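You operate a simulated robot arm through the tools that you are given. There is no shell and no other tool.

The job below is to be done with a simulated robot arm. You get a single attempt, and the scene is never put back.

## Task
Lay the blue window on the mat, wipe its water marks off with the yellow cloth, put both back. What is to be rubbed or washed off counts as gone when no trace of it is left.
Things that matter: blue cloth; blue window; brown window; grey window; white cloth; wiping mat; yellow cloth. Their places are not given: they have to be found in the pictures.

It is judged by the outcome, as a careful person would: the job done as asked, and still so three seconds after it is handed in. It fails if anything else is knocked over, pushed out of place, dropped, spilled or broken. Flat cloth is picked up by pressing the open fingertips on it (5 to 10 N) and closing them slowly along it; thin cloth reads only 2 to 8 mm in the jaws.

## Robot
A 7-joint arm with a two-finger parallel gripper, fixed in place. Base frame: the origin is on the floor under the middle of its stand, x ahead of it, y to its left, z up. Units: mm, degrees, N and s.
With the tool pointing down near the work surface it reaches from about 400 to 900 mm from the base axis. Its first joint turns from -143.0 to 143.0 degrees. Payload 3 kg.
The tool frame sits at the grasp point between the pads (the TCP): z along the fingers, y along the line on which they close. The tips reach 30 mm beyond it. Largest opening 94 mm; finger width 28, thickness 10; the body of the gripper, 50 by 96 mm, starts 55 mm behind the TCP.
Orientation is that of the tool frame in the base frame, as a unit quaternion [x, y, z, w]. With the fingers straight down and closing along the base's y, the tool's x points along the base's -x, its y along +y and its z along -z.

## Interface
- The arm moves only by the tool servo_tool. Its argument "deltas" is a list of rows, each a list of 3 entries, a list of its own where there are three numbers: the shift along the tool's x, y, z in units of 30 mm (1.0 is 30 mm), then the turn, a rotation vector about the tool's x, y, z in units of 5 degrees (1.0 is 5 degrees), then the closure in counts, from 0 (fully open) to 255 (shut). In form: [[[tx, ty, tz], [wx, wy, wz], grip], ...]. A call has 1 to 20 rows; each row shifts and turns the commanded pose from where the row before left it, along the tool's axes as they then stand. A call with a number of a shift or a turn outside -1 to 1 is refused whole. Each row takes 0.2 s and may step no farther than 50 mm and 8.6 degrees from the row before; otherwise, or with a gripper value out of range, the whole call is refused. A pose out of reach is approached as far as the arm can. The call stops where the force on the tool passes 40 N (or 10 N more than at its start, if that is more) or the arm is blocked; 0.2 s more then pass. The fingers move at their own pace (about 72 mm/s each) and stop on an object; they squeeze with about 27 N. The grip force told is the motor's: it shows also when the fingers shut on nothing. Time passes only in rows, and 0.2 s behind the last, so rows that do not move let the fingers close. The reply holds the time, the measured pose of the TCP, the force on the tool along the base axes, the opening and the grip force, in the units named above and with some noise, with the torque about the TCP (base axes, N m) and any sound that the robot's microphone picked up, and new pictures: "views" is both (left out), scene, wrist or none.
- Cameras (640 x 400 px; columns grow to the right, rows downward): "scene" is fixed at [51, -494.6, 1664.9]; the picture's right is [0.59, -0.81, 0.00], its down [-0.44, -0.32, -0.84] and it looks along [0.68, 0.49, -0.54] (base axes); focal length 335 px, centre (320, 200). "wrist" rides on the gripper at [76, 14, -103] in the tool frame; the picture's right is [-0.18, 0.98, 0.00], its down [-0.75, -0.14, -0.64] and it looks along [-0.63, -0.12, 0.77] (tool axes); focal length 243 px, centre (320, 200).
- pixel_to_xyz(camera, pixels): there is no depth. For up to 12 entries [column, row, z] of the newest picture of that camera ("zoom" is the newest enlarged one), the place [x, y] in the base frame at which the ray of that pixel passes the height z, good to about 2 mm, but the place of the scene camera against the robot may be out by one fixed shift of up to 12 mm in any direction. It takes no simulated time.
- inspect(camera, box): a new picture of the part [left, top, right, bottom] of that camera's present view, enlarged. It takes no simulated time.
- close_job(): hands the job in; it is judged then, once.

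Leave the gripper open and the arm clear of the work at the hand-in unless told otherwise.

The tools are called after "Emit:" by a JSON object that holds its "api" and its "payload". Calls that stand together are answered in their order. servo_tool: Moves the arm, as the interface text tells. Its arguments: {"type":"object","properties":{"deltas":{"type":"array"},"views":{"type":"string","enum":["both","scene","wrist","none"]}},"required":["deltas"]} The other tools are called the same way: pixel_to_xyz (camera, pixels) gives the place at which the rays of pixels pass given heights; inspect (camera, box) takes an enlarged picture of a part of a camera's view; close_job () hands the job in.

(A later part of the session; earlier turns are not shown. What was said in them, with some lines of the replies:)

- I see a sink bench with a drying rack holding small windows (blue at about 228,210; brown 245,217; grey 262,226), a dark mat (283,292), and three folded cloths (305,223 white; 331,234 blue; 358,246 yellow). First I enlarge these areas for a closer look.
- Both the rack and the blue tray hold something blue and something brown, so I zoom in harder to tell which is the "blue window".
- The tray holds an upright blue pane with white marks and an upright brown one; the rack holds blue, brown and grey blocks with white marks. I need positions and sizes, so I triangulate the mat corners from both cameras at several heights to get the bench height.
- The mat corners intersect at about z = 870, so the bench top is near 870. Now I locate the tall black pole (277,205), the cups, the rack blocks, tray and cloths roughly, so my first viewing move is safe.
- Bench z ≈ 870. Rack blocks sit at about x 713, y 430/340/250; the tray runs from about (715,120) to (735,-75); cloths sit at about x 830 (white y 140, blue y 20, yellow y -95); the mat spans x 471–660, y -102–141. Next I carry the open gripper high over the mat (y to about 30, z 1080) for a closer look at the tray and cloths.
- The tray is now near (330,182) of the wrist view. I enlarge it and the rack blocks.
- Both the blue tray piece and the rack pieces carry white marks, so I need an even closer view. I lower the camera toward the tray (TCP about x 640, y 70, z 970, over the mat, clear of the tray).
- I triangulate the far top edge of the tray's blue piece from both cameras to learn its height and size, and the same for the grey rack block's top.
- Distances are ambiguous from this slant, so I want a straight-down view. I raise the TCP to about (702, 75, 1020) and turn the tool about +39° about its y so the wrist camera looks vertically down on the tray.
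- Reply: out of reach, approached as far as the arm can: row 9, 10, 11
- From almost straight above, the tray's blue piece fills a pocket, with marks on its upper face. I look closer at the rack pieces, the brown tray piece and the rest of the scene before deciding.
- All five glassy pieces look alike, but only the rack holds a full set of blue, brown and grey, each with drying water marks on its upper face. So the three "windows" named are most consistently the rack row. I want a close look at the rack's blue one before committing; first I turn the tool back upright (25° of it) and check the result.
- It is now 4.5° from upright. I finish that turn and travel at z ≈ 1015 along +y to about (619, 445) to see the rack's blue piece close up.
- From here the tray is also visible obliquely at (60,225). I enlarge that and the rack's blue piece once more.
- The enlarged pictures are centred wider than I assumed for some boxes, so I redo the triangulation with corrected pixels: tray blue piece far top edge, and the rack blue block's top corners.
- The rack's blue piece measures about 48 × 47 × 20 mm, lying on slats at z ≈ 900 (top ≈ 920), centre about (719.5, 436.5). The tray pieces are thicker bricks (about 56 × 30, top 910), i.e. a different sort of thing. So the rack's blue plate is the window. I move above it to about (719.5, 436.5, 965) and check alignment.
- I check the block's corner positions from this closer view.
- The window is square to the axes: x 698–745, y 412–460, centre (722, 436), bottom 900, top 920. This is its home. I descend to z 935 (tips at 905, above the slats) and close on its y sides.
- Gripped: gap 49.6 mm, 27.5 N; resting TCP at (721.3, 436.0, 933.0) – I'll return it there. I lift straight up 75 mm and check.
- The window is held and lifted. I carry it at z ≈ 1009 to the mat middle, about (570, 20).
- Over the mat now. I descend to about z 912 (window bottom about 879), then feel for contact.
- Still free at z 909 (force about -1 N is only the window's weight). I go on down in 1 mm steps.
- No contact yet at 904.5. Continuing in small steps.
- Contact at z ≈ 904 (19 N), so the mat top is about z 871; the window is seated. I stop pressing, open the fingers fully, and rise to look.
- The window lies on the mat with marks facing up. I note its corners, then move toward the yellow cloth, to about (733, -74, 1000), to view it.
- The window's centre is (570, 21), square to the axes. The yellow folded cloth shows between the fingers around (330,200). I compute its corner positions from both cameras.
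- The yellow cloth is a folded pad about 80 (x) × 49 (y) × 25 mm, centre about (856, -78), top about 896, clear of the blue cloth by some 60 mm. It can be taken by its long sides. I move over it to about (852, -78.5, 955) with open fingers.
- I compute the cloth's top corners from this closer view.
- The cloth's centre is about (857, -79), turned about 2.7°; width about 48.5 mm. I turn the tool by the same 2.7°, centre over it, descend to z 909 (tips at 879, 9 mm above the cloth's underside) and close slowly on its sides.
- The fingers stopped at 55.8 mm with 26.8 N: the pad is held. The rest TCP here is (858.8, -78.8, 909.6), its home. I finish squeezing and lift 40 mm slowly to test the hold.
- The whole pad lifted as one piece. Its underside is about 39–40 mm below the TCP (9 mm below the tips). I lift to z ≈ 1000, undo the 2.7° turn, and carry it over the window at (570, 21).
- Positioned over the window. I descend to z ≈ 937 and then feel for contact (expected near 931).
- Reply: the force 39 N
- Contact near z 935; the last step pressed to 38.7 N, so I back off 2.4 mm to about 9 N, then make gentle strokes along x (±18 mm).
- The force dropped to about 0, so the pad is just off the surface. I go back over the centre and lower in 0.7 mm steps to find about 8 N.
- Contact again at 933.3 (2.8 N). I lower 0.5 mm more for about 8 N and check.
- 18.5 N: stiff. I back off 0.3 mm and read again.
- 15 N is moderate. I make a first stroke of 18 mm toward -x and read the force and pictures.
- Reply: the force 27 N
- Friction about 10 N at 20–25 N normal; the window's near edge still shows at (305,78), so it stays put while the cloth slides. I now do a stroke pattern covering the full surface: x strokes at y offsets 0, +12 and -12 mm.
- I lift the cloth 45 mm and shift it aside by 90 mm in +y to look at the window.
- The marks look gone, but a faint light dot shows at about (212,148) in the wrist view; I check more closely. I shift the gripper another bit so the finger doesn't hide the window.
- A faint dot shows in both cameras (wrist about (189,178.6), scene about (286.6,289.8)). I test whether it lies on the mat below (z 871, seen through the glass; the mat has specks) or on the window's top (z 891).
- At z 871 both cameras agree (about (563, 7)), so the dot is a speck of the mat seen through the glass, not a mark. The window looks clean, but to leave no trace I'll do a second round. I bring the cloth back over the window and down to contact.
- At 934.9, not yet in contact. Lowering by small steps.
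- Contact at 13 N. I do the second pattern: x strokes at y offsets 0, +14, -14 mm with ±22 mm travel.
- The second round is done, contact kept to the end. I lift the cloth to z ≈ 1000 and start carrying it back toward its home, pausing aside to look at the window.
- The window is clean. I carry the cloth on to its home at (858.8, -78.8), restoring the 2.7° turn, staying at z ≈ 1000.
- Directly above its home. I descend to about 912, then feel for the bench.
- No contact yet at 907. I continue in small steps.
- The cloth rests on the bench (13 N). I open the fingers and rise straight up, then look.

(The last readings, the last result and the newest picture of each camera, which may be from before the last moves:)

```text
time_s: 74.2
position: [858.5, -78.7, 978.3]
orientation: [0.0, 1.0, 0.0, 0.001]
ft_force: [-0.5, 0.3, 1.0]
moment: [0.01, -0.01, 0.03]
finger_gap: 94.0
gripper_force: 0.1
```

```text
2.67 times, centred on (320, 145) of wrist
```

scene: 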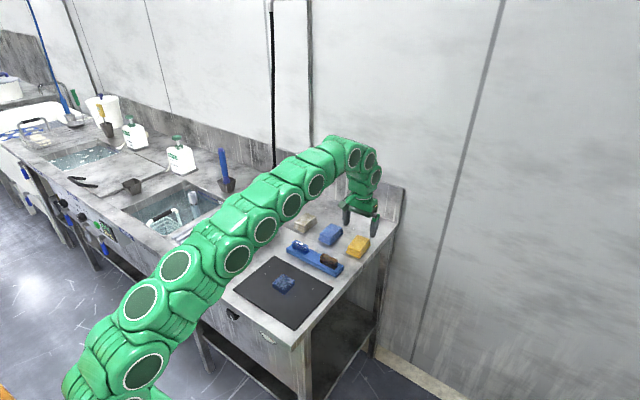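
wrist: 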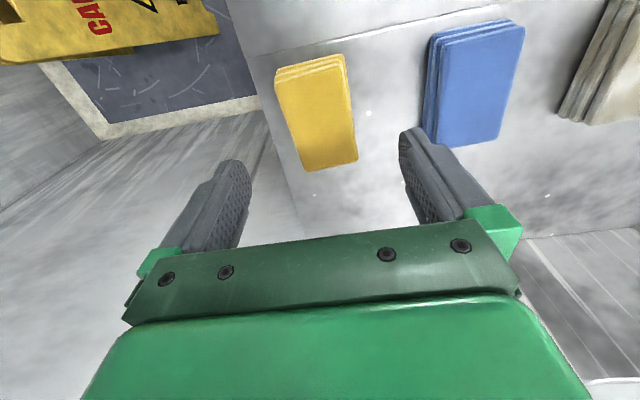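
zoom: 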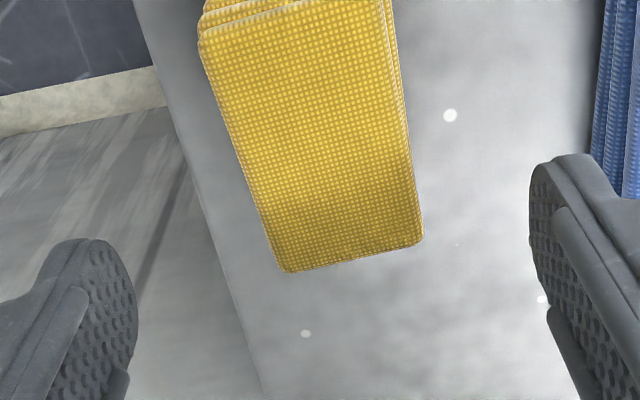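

The cloth is back in its place (same outline in the scene picture within a millimetre or two). Now I go back over the window at about (570, 21).

Emit:
{"api": "servo_tool", "payload": {"deltas": [[[0.962, 0.332, 0], [0, 0, 0], 0], [[0.962, 0.332, 0], [0, 0, 0], 0], [[0.962, 0.332, 0], [0, 0, 0], 0], [[0.962, 0.332, 0], [0, 0, 0], 0], [[0.962, 0.332, 0], [0, 0, 0], 0], [[0.962, 0.332, 0], [0, 0, 0], 0], [[0.962, 0.332, 0], [0, 0, 0], 0], [[0.962, 0.332, 0], [0, 0, 0], 0], [[0.962, 0.332, 0], [0, 0, 0], 0], [[0.962, 0.332, 0], [0, 0, 0], 0], [[0, 0, 0.4], [0, 0, 0], 0], [[0, 0, 0], [0, 0, 0], 0]]}}

Emit:
{"api": "inspect", "payload": {"camera": "wrist", "box": [240, 70, 400, 170]}}

Emit:
{"api": "inspect", "payload": {"camera": "scene", "box": [263, 262, 303, 302]}}

```text
time_s: 76.8
position: [567.8, 20.8, 964.9]
orientation: [0.0, 1.0, 0.0, 0.002]
ft_force: [0.1, 0.7, -0.8]
moment: [0.02, 0.03, -0.02]
finger_gap: 93.8
gripper_force: 0.1
```

scene: 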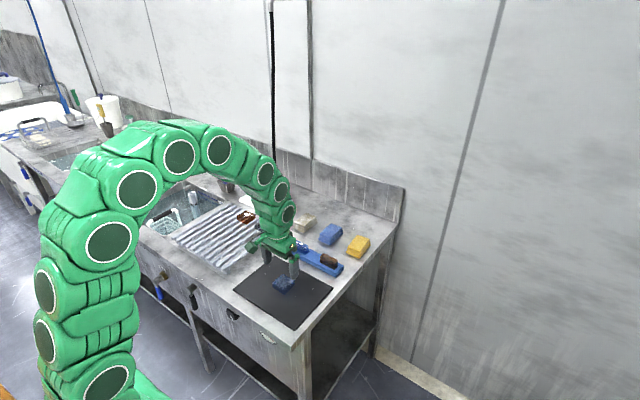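
wrist: 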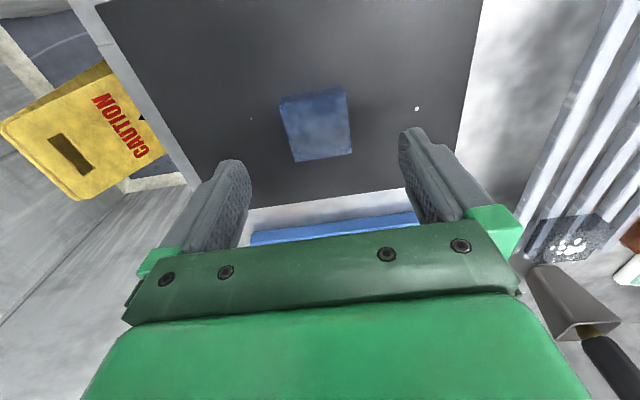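

```text
4.00 times, centred on (320, 120) of wrist
```

zoom: 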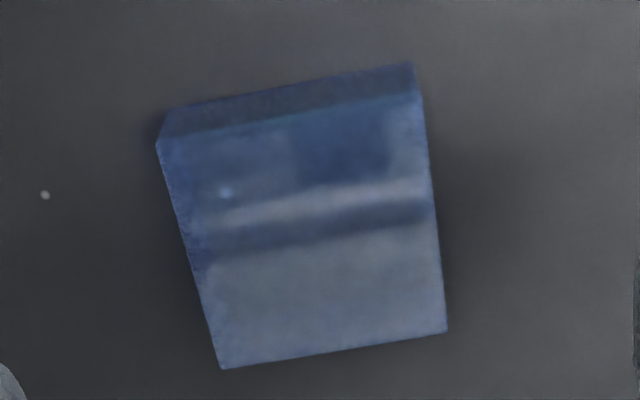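

```text
10.00 times, centred on (283, 282) of scene
```

zoom: 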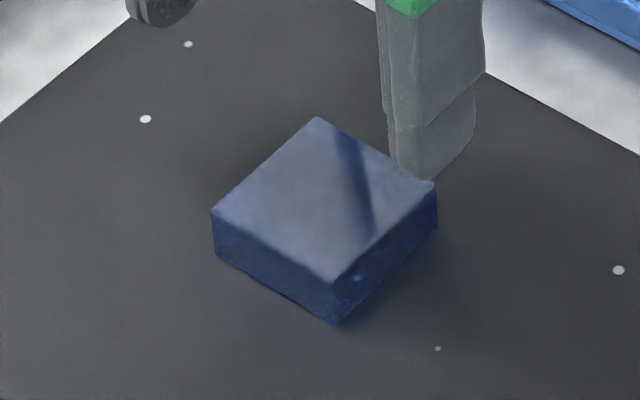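

The window is clean (the single dot is the mat's speck, as before). I compute its present position for the pick-up.

Emit:
{"api": "pixel_to_xyz", "payload": {"camera": "wrist", "pixels": [[279, 106.25, 891], [344, 93.75, 891], [295.25, 162.25, 891], [351.75, 152.75, 891], [296.25, 118, 871]]}}

```text
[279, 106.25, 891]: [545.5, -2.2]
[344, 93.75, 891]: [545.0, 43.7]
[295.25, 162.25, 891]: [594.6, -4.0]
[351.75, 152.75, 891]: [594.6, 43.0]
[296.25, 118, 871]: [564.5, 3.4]
```

The window is centred at (570, 20). I descend to z 904.5 (tips 3 mm above the mat), and close on its y sides.

Emit:
{"api": "servo_tool", "payload": {"deltas": [[[-0.06, -0.02, 0.8], [0, 0, 0], 0], [[0, 0, 0.8], [0, 0, 0], 0], [[0, 0, 0.41], [0, 0, 0], 0], [[0, 0, 0], [0, 0, 0], 0], [[0, 0, 0], [0, 0, 0], 90], [[0, 0, 0], [0, 0, 0], 115], [[0, 0, 0], [0, 0, 0], 130], [[0, 0, 0], [0, 0, 0], 160], [[0, 0, 0], [0, 0, 0], 255], [[0, 0, 0], [0, 0, 0], 255]]}}

```text
time_s: 79.0
position: [571.1, 19.9, 904.6]
orientation: [0.0, 1.0, -0.001, 0.001]
ft_force: [0.1, -0.5, 0.5]
moment: [-0.02, 0.02, 0.01]
finger_gap: 49.3
gripper_force: 26.6
```

scene: 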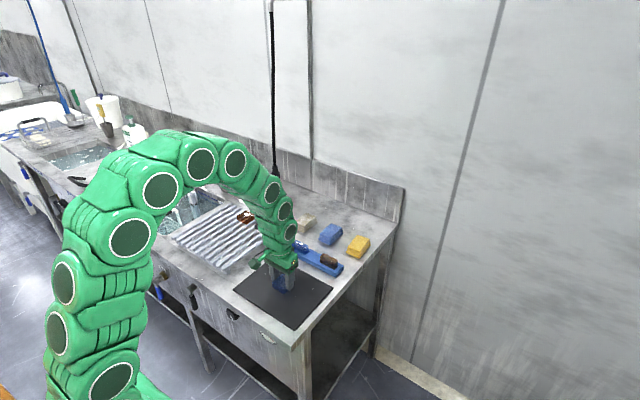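
wrist: 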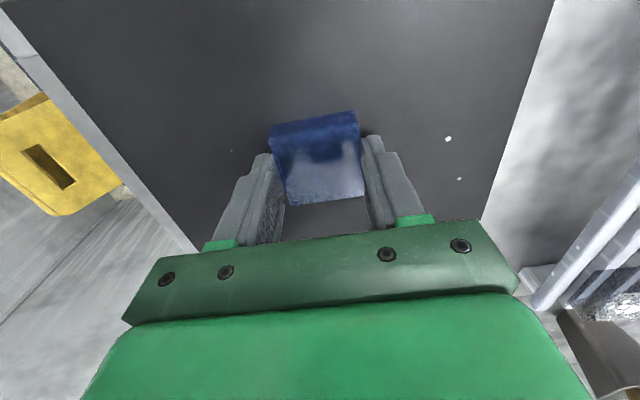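

Held (49.3 mm, 26.6 N). I lift to about 1010 and carry it back above its rack place (722.5, 436).

Emit:
{"api": "servo_tool", "payload": {"deltas": [[[0, 0, -0.5], [0, 0, 0], 255], [[0, 0, -1], [0, 0, 0], 255], [[0, 0, -1], [0, 0, 0], 255], [[0, 0, -1], [0, 0, 0], 255], [[-0.361, 0.991, 0], [0, 0, 0], 255], [[-0.361, 0.991, 0], [0, 0, 0], 255], [[-0.361, 0.991, 0], [0, 0, 0], 255], [[-0.361, 0.991, 0], [0, 0, 0], 255], [[-0.361, 0.991, 0], [0, 0, 0], 255], [[-0.361, 0.991, 0], [0, 0, 0], 255], [[-0.361, 0.991, 0], [0, 0, 0], 255], [[-0.361, 0.991, 0], [0, 0, 0], 255], [[-0.361, 0.991, 0], [0, 0, 0], 255], [[-0.361, 0.991, 0], [0, 0, 0], 255], [[-0.361, 0.991, 0], [0, 0, 0], 255], [[-0.361, 0.991, 0], [0, 0, 0], 255], [[-0.361, 0.991, 0], [0, 0, 0], 255], [[-0.361, 0.991, 0], [0, 0, 0], 255], [[0, 0, 0], [0, 0, 0], 255]]}}

Emit:
{"api": "inspect", "payload": {"camera": "wrist", "box": [220, 90, 420, 215]}}

```text
time_s: 83.0
position: [724.6, 436.0, 1009.8]
orientation: [0.0, 1.0, 0.0, 0.002]
ft_force: [0.1, -0.6, -1.4]
moment: [0.02, 0.02, 0.01]
finger_gap: 49.2
gripper_force: 26.3
```

scene: 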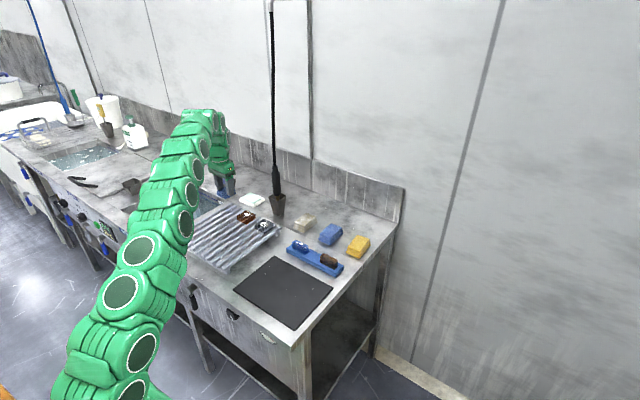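
wrist: 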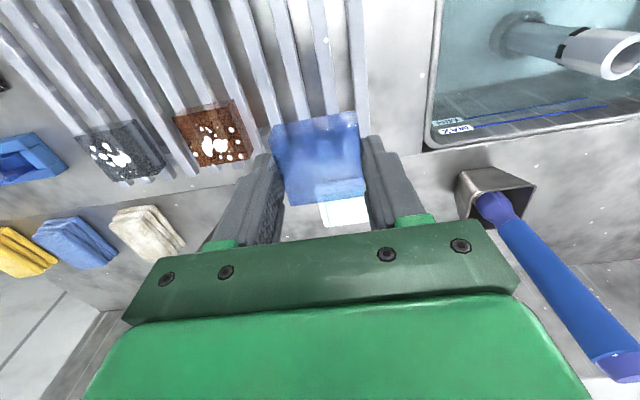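

```text
3.20 times, centred on (320, 152) of wrist
```

zoom: 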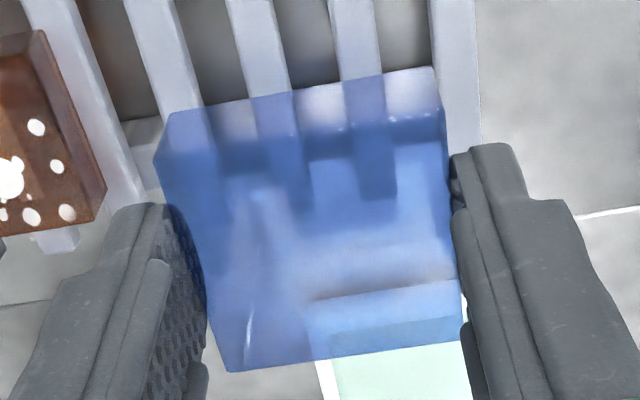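

The glass is spotless in this light too. I shift 1.5 mm back in x and descend to about z 938, then feel for the slats (expected near 933).

Emit:
{"api": "servo_tool", "payload": {"deltas": [[[0.05, 0, 0.8], [0, 0, 0], 255], [[0, 0, 0.8], [0, 0, 0], 255], [[0, 0, 0.8], [0, 0, 0], 255], [[0, 0, 0], [0, 0, 0], 255]], "views": "none"}}

Emit:
{"api": "servo_tool", "payload": {"deltas": [[[0, 0, 0.06], [0, 0, 0], 255], [[0, 0, 0], [0, 0, 0], 255]], "views": "none"}}

Emit:
{"api": "servo_tool", "payload": {"deltas": [[[0, 0, 0.03], [0, 0, 0], 255], [[0, 0, 0], [0, 0, 0], 255]], "views": "none"}}

```text
time_s: 84.0
position: [720.1, 436.6, 937.8]
orientation: [0.0, 1.0, 0.0, 0.0]
ft_force: [-0.4, -0.2, -1.6]
moment: [0.01, -0.01, -0.01]
finger_gap: 49.3
gripper_force: 27.2
```

```text
time_s: 84.6
position: [721.1, 436.8, 935.4]
orientation: [0.0, 1.0, 0.0, 0.002]
ft_force: [0.8, -0.1, -2.3]
moment: [0.05, 0.01, -0.03]
finger_gap: 49.5
gripper_force: 26.7
```

```text
time_s: 85.2
position: [721.5, 436.8, 936.0]
orientation: [0.0, 1.0, 0.0, 0.002]
ft_force: [-0.3, -0.9, -0.7]
moment: [0.02, 0.05, -0.01]
finger_gap: 49.4
gripper_force: 27.1
```

Not in contact yet near 935–936. I continue in 1 mm steps.

Emit:
{"api": "servo_tool", "payload": {"deltas": [[[0, 0, 0.03], [0, 0, 0], 255], [[0, 0, 0], [0, 0, 0], 255]], "views": "none"}}

Emit:
{"api": "servo_tool", "payload": {"deltas": [[[0, 0, 0.03], [0, 0, 0], 255], [[0, 0, 0], [0, 0, 0], 255]], "views": "none"}}

Emit:
{"api": "servo_tool", "payload": {"deltas": [[[0, 0, 0.02], [0, 0, 0], 255], [[0, 0, 0], [0, 0, 0], 255]], "views": "none"}}

```text
time_s: 85.8
position: [720.1, 435.8, 935.1]
orientation: [0.0, 1.0, 0.0, 0.002]
ft_force: [0.0, 0.7, -0.7]
moment: [0.01, 0.01, 0.01]
finger_gap: 49.4
gripper_force: 26.7
```

```text
time_s: 86.4
position: [721.0, 436.4, 934.2]
orientation: [0.001, 1.0, 0.0, 0.002]
ft_force: [-0.3, 0.0, -1.0]
moment: [0.02, -0.01, -0.04]
finger_gap: 49.3
gripper_force: 27.2
```

```text
time_s: 87.0
position: [722.2, 436.7, 934.1]
orientation: [0.0, 1.0, 0.0, 0.001]
ft_force: [-1.4, -0.6, 7.4]
moment: [-0.04, 0.19, 0.01]
finger_gap: 49.4
gripper_force: 27.0
```

Contact with the slats (7 N, mainly at the near edge). I press 0.4 mm more to seat it flat, then open and rise.

Emit:
{"api": "servo_tool", "payload": {"deltas": [[[0, 0, 0.013], [0, 0, 0], 255], [[0, 0, 0], [0, 0, 0], 255]], "views": "none"}}

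Emit:
{"api": "servo_tool", "payload": {"deltas": [[[0, 0, 0], [0, 0, 0], 120], [[0, 0, 0], [0, 0, 0], 110], [[0, 0, 0], [0, 0, 0], 60], [[0, 0, 0], [0, 0, 0], 0], [[0, 0, 0], [0, 0, 0], 0], [[0, 0, -0.5], [0, 0, 0], 0], [[0, 0, -0.7], [0, 0, 0], 0], [[0, 0, 0], [0, 0, 0], 0]]}}

Emit:
{"api": "inspect", "payload": {"camera": "wrist", "box": [220, 90, 420, 215]}}

```text
time_s: 87.6
position: [721.3, 436.6, 934.1]
orientation: [0.001, 1.0, 0.0, 0.002]
ft_force: [-2.1, -1.7, 17.7]
moment: [-0.07, 0.26, -0.03]
finger_gap: 49.3
gripper_force: 26.2
```

```text
time_s: 89.4
position: [721.3, 437.4, 968.5]
orientation: [0.0, 1.0, 0.0, 0.002]
ft_force: [0.5, 0.5, 0.8]
moment: [0.0, -0.03, -0.02]
finger_gap: 93.9
gripper_force: 0.1
```

scene: 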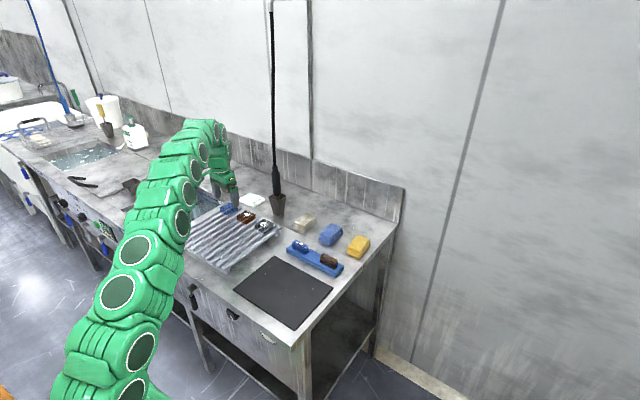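
wrist: 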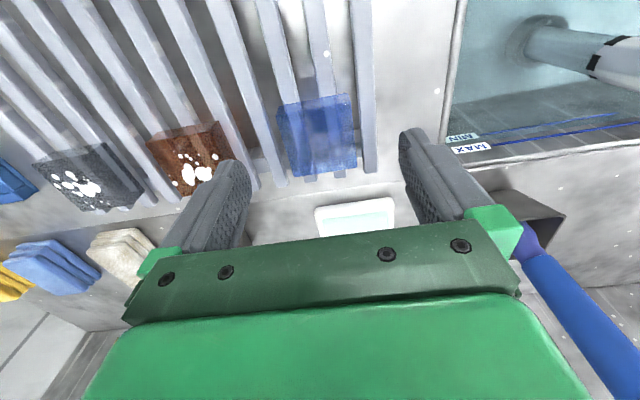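

```text
3.20 times, centred on (320, 152) of wrist
```

zoom: 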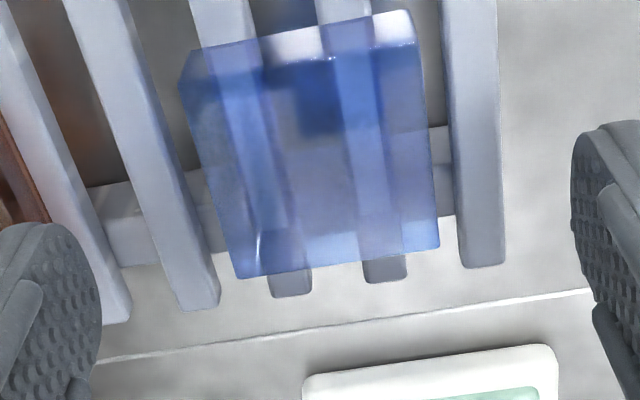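

The window is on the rack, clean. I check its position against its original corners (x 698–745, y 412–460).

Emit:
{"api": "pixel_to_xyz", "payload": {"camera": "wrist", "pixels": [[294.4, 176.9, 920], [356.9, 167.2, 920], [276.25, 115, 920], [349.5, 103.5, 920], [279.4, 106.25, 900], [346.6, 93.1, 900]]}}

Emit:
{"api": "inspect", "payload": {"camera": "scene", "box": [215, 195, 285, 245]}}

Emit:
{"api": "inspect", "payload": {"camera": "scene", "box": [230, 200, 390, 300]}}

```text
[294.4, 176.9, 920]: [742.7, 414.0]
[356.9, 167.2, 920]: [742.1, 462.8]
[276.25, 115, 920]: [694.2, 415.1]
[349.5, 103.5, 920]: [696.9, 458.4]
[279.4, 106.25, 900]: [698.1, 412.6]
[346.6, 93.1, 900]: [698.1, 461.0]
```

```text
8.00 times, centred on (250, 220) of scene
```

zoom: 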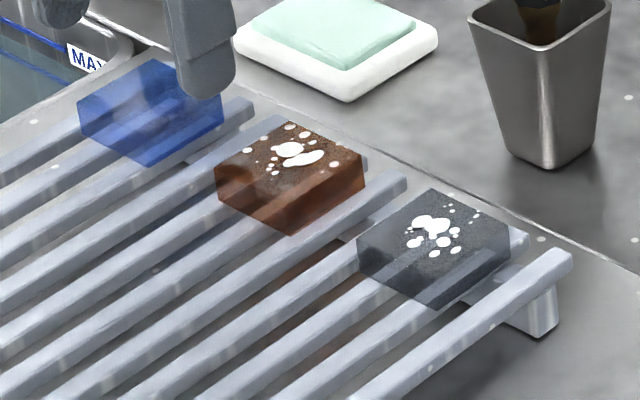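

```text
4.00 times, centred on (310, 250) of scene
```

zoom: 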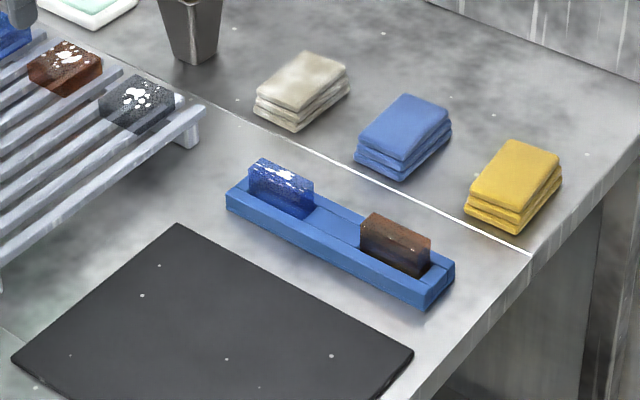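

The window now spans about x 696–743, y 414–461, within about 2 mm of where it was; brown and grey windows, tray, cloths and mat look unchanged, and the yellow cloth is back. I withdraw the open gripper up and back to near its starting place.

Emit:
{"api": "servo_tool", "payload": {"deltas": [[[0, 0, -1], [0, 0, 0], 0], [[0, 0, -1], [0, 0, 0], 0], [[0, 0, -1], [0, 0, 0], 0], [[0.6, -0.2, -1], [0, 0, 0], 0], [[0.8, -0.3, -0.8], [0, 0, 0], 0], [[0.9, -0.3, -0.5], [0, 0, 0], 0], [[0.9, -0.3, -0.4], [0, 0, 0], 0], [[0.9, -0.3, -0.3], [0, 0, 0], 0], [[0.9, -0.3, 0], [0, 0, 0], 0], [[0, 0, 0], [0, 0, 0], 0]]}}

Emit:
{"api": "inspect", "payload": {"camera": "scene", "box": [205, 190, 285, 240]}}

Emit:
{"api": "inspect", "payload": {"camera": "wrist", "box": [220, 100, 420, 225]}}

```text
time_s: 91.6
position: [570.5, 384.8, 1148.2]
orientation: [-0.001, 1.0, -0.001, 0.001]
ft_force: [0.0, 1.1, 0.6]
moment: [0.03, 0.0, 0.0]
finger_gap: 94.2
gripper_force: 0.1
```

scene: 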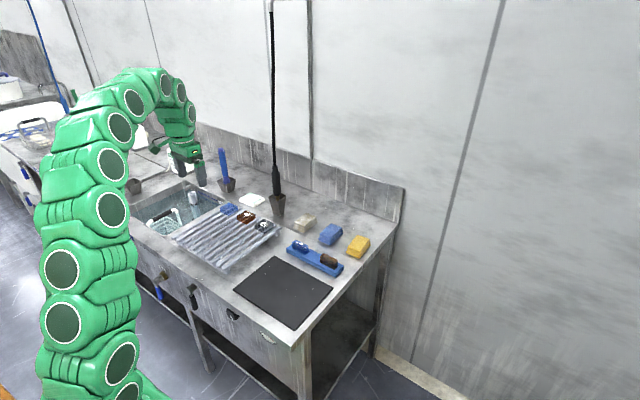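
wrist: 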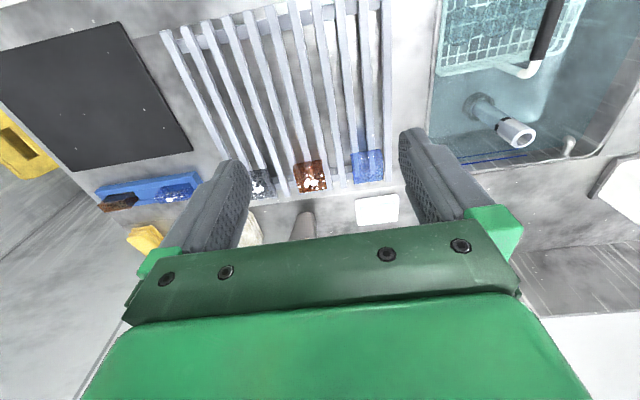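

```text
8.00 times, centred on (245, 215) of scene
```

zoom: 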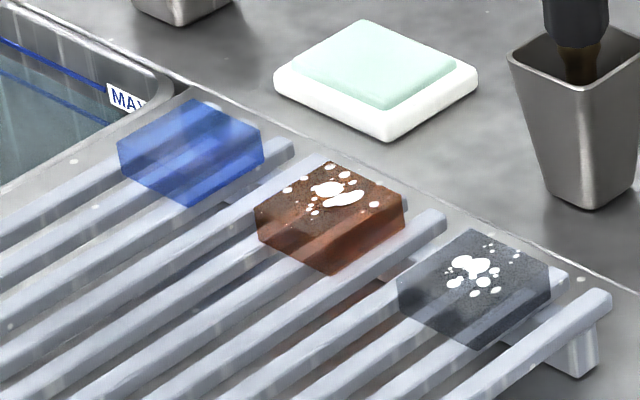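

```text
3.20 times, centred on (320, 162) of wrist
```

zoom: 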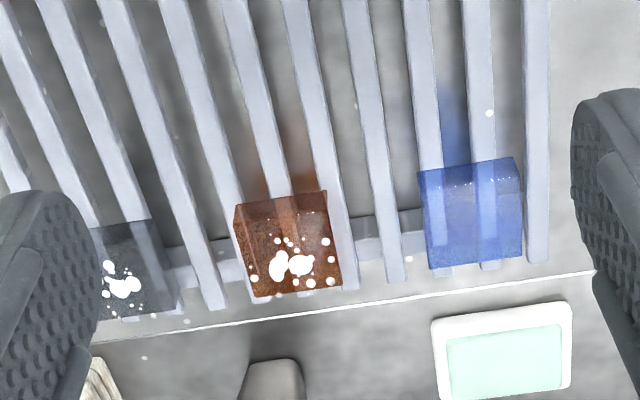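

Everything looks in order; tiny glints run along the near top edge of the blue window, so I take one last enlargement to be sure they are only edge highlights.

Emit:
{"api": "inspect", "payload": {"camera": "wrist", "box": [344, 142, 392, 192]}}

Emit:
{"api": "inspect", "payload": {"camera": "scene", "box": [216, 198, 248, 218]}}

Emit:
{"api": "inspect", "payload": {"camera": "scene", "box": [300, 215, 380, 265]}}

```text
8.00 times, centred on (368, 167) of wrist
```

zoom: 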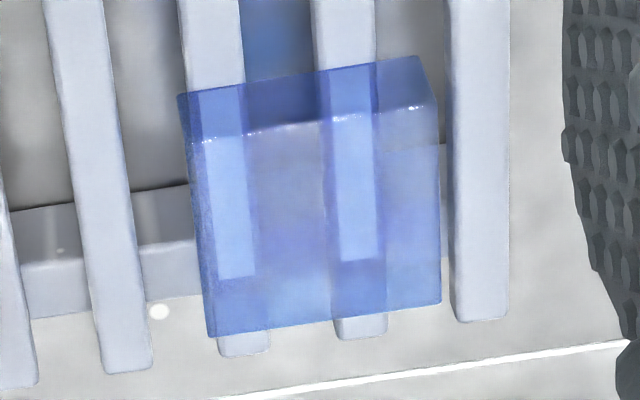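

```text
16.00 times, centred on (232, 208) of scene
```

zoom: 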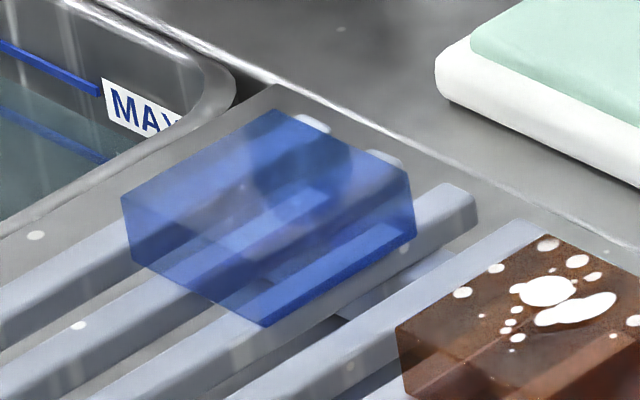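

```text
8.00 times, centred on (340, 240) of scene
```

zoom: 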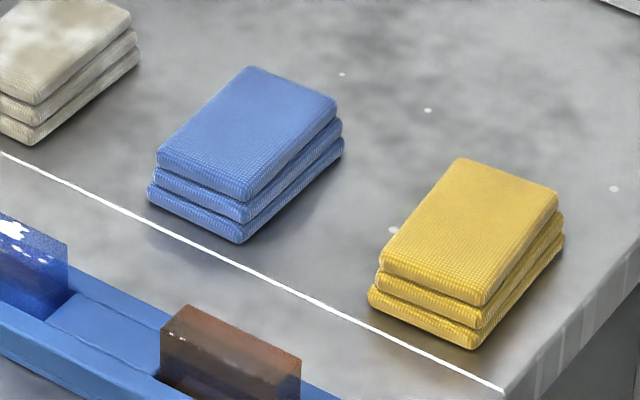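

The glints lie exactly on the bevelled edge and only show from certain angles, so they are highlights. The upper face is clear in both views. The window is back on the rack and the yellow cloth is back in its place. The gripper is open and clear, so I hand the job in.

Emit:
{"api": "close_job", "payload": {}}

```text
The job is handed in.
```

I laid the blue window on the mat, wiped its water marks off with the yellow cloth, and put both back. The job is handed in, but I don't have the judge's verdict.

- **Which window:** two pieces could pass for the blue window, one lying on the drying rack and one standing in the blue tray. I took the rack piece. It belongs to the only set of blue, brown and grey, and the tray pieces are thicker blocks. If the tray piece was meant, I wiped the wrong one.
- **Water marks:** I wiped the full top face twice and could see no marks left from either camera. One faint dot that showed while it lay on the mat was a speck on the mat seen through the glass. The tiny glints still visible along one top edge are highlights.
- **Back in place:** the window is on the rack about 2 mm from where it started. The yellow cloth is back in its spot to within a millimetre or two.
- **Everything else:** the brown and grey windows, the tray, the other cloths and the mat look unmoved. The arm is clear of the work with the gripper open.
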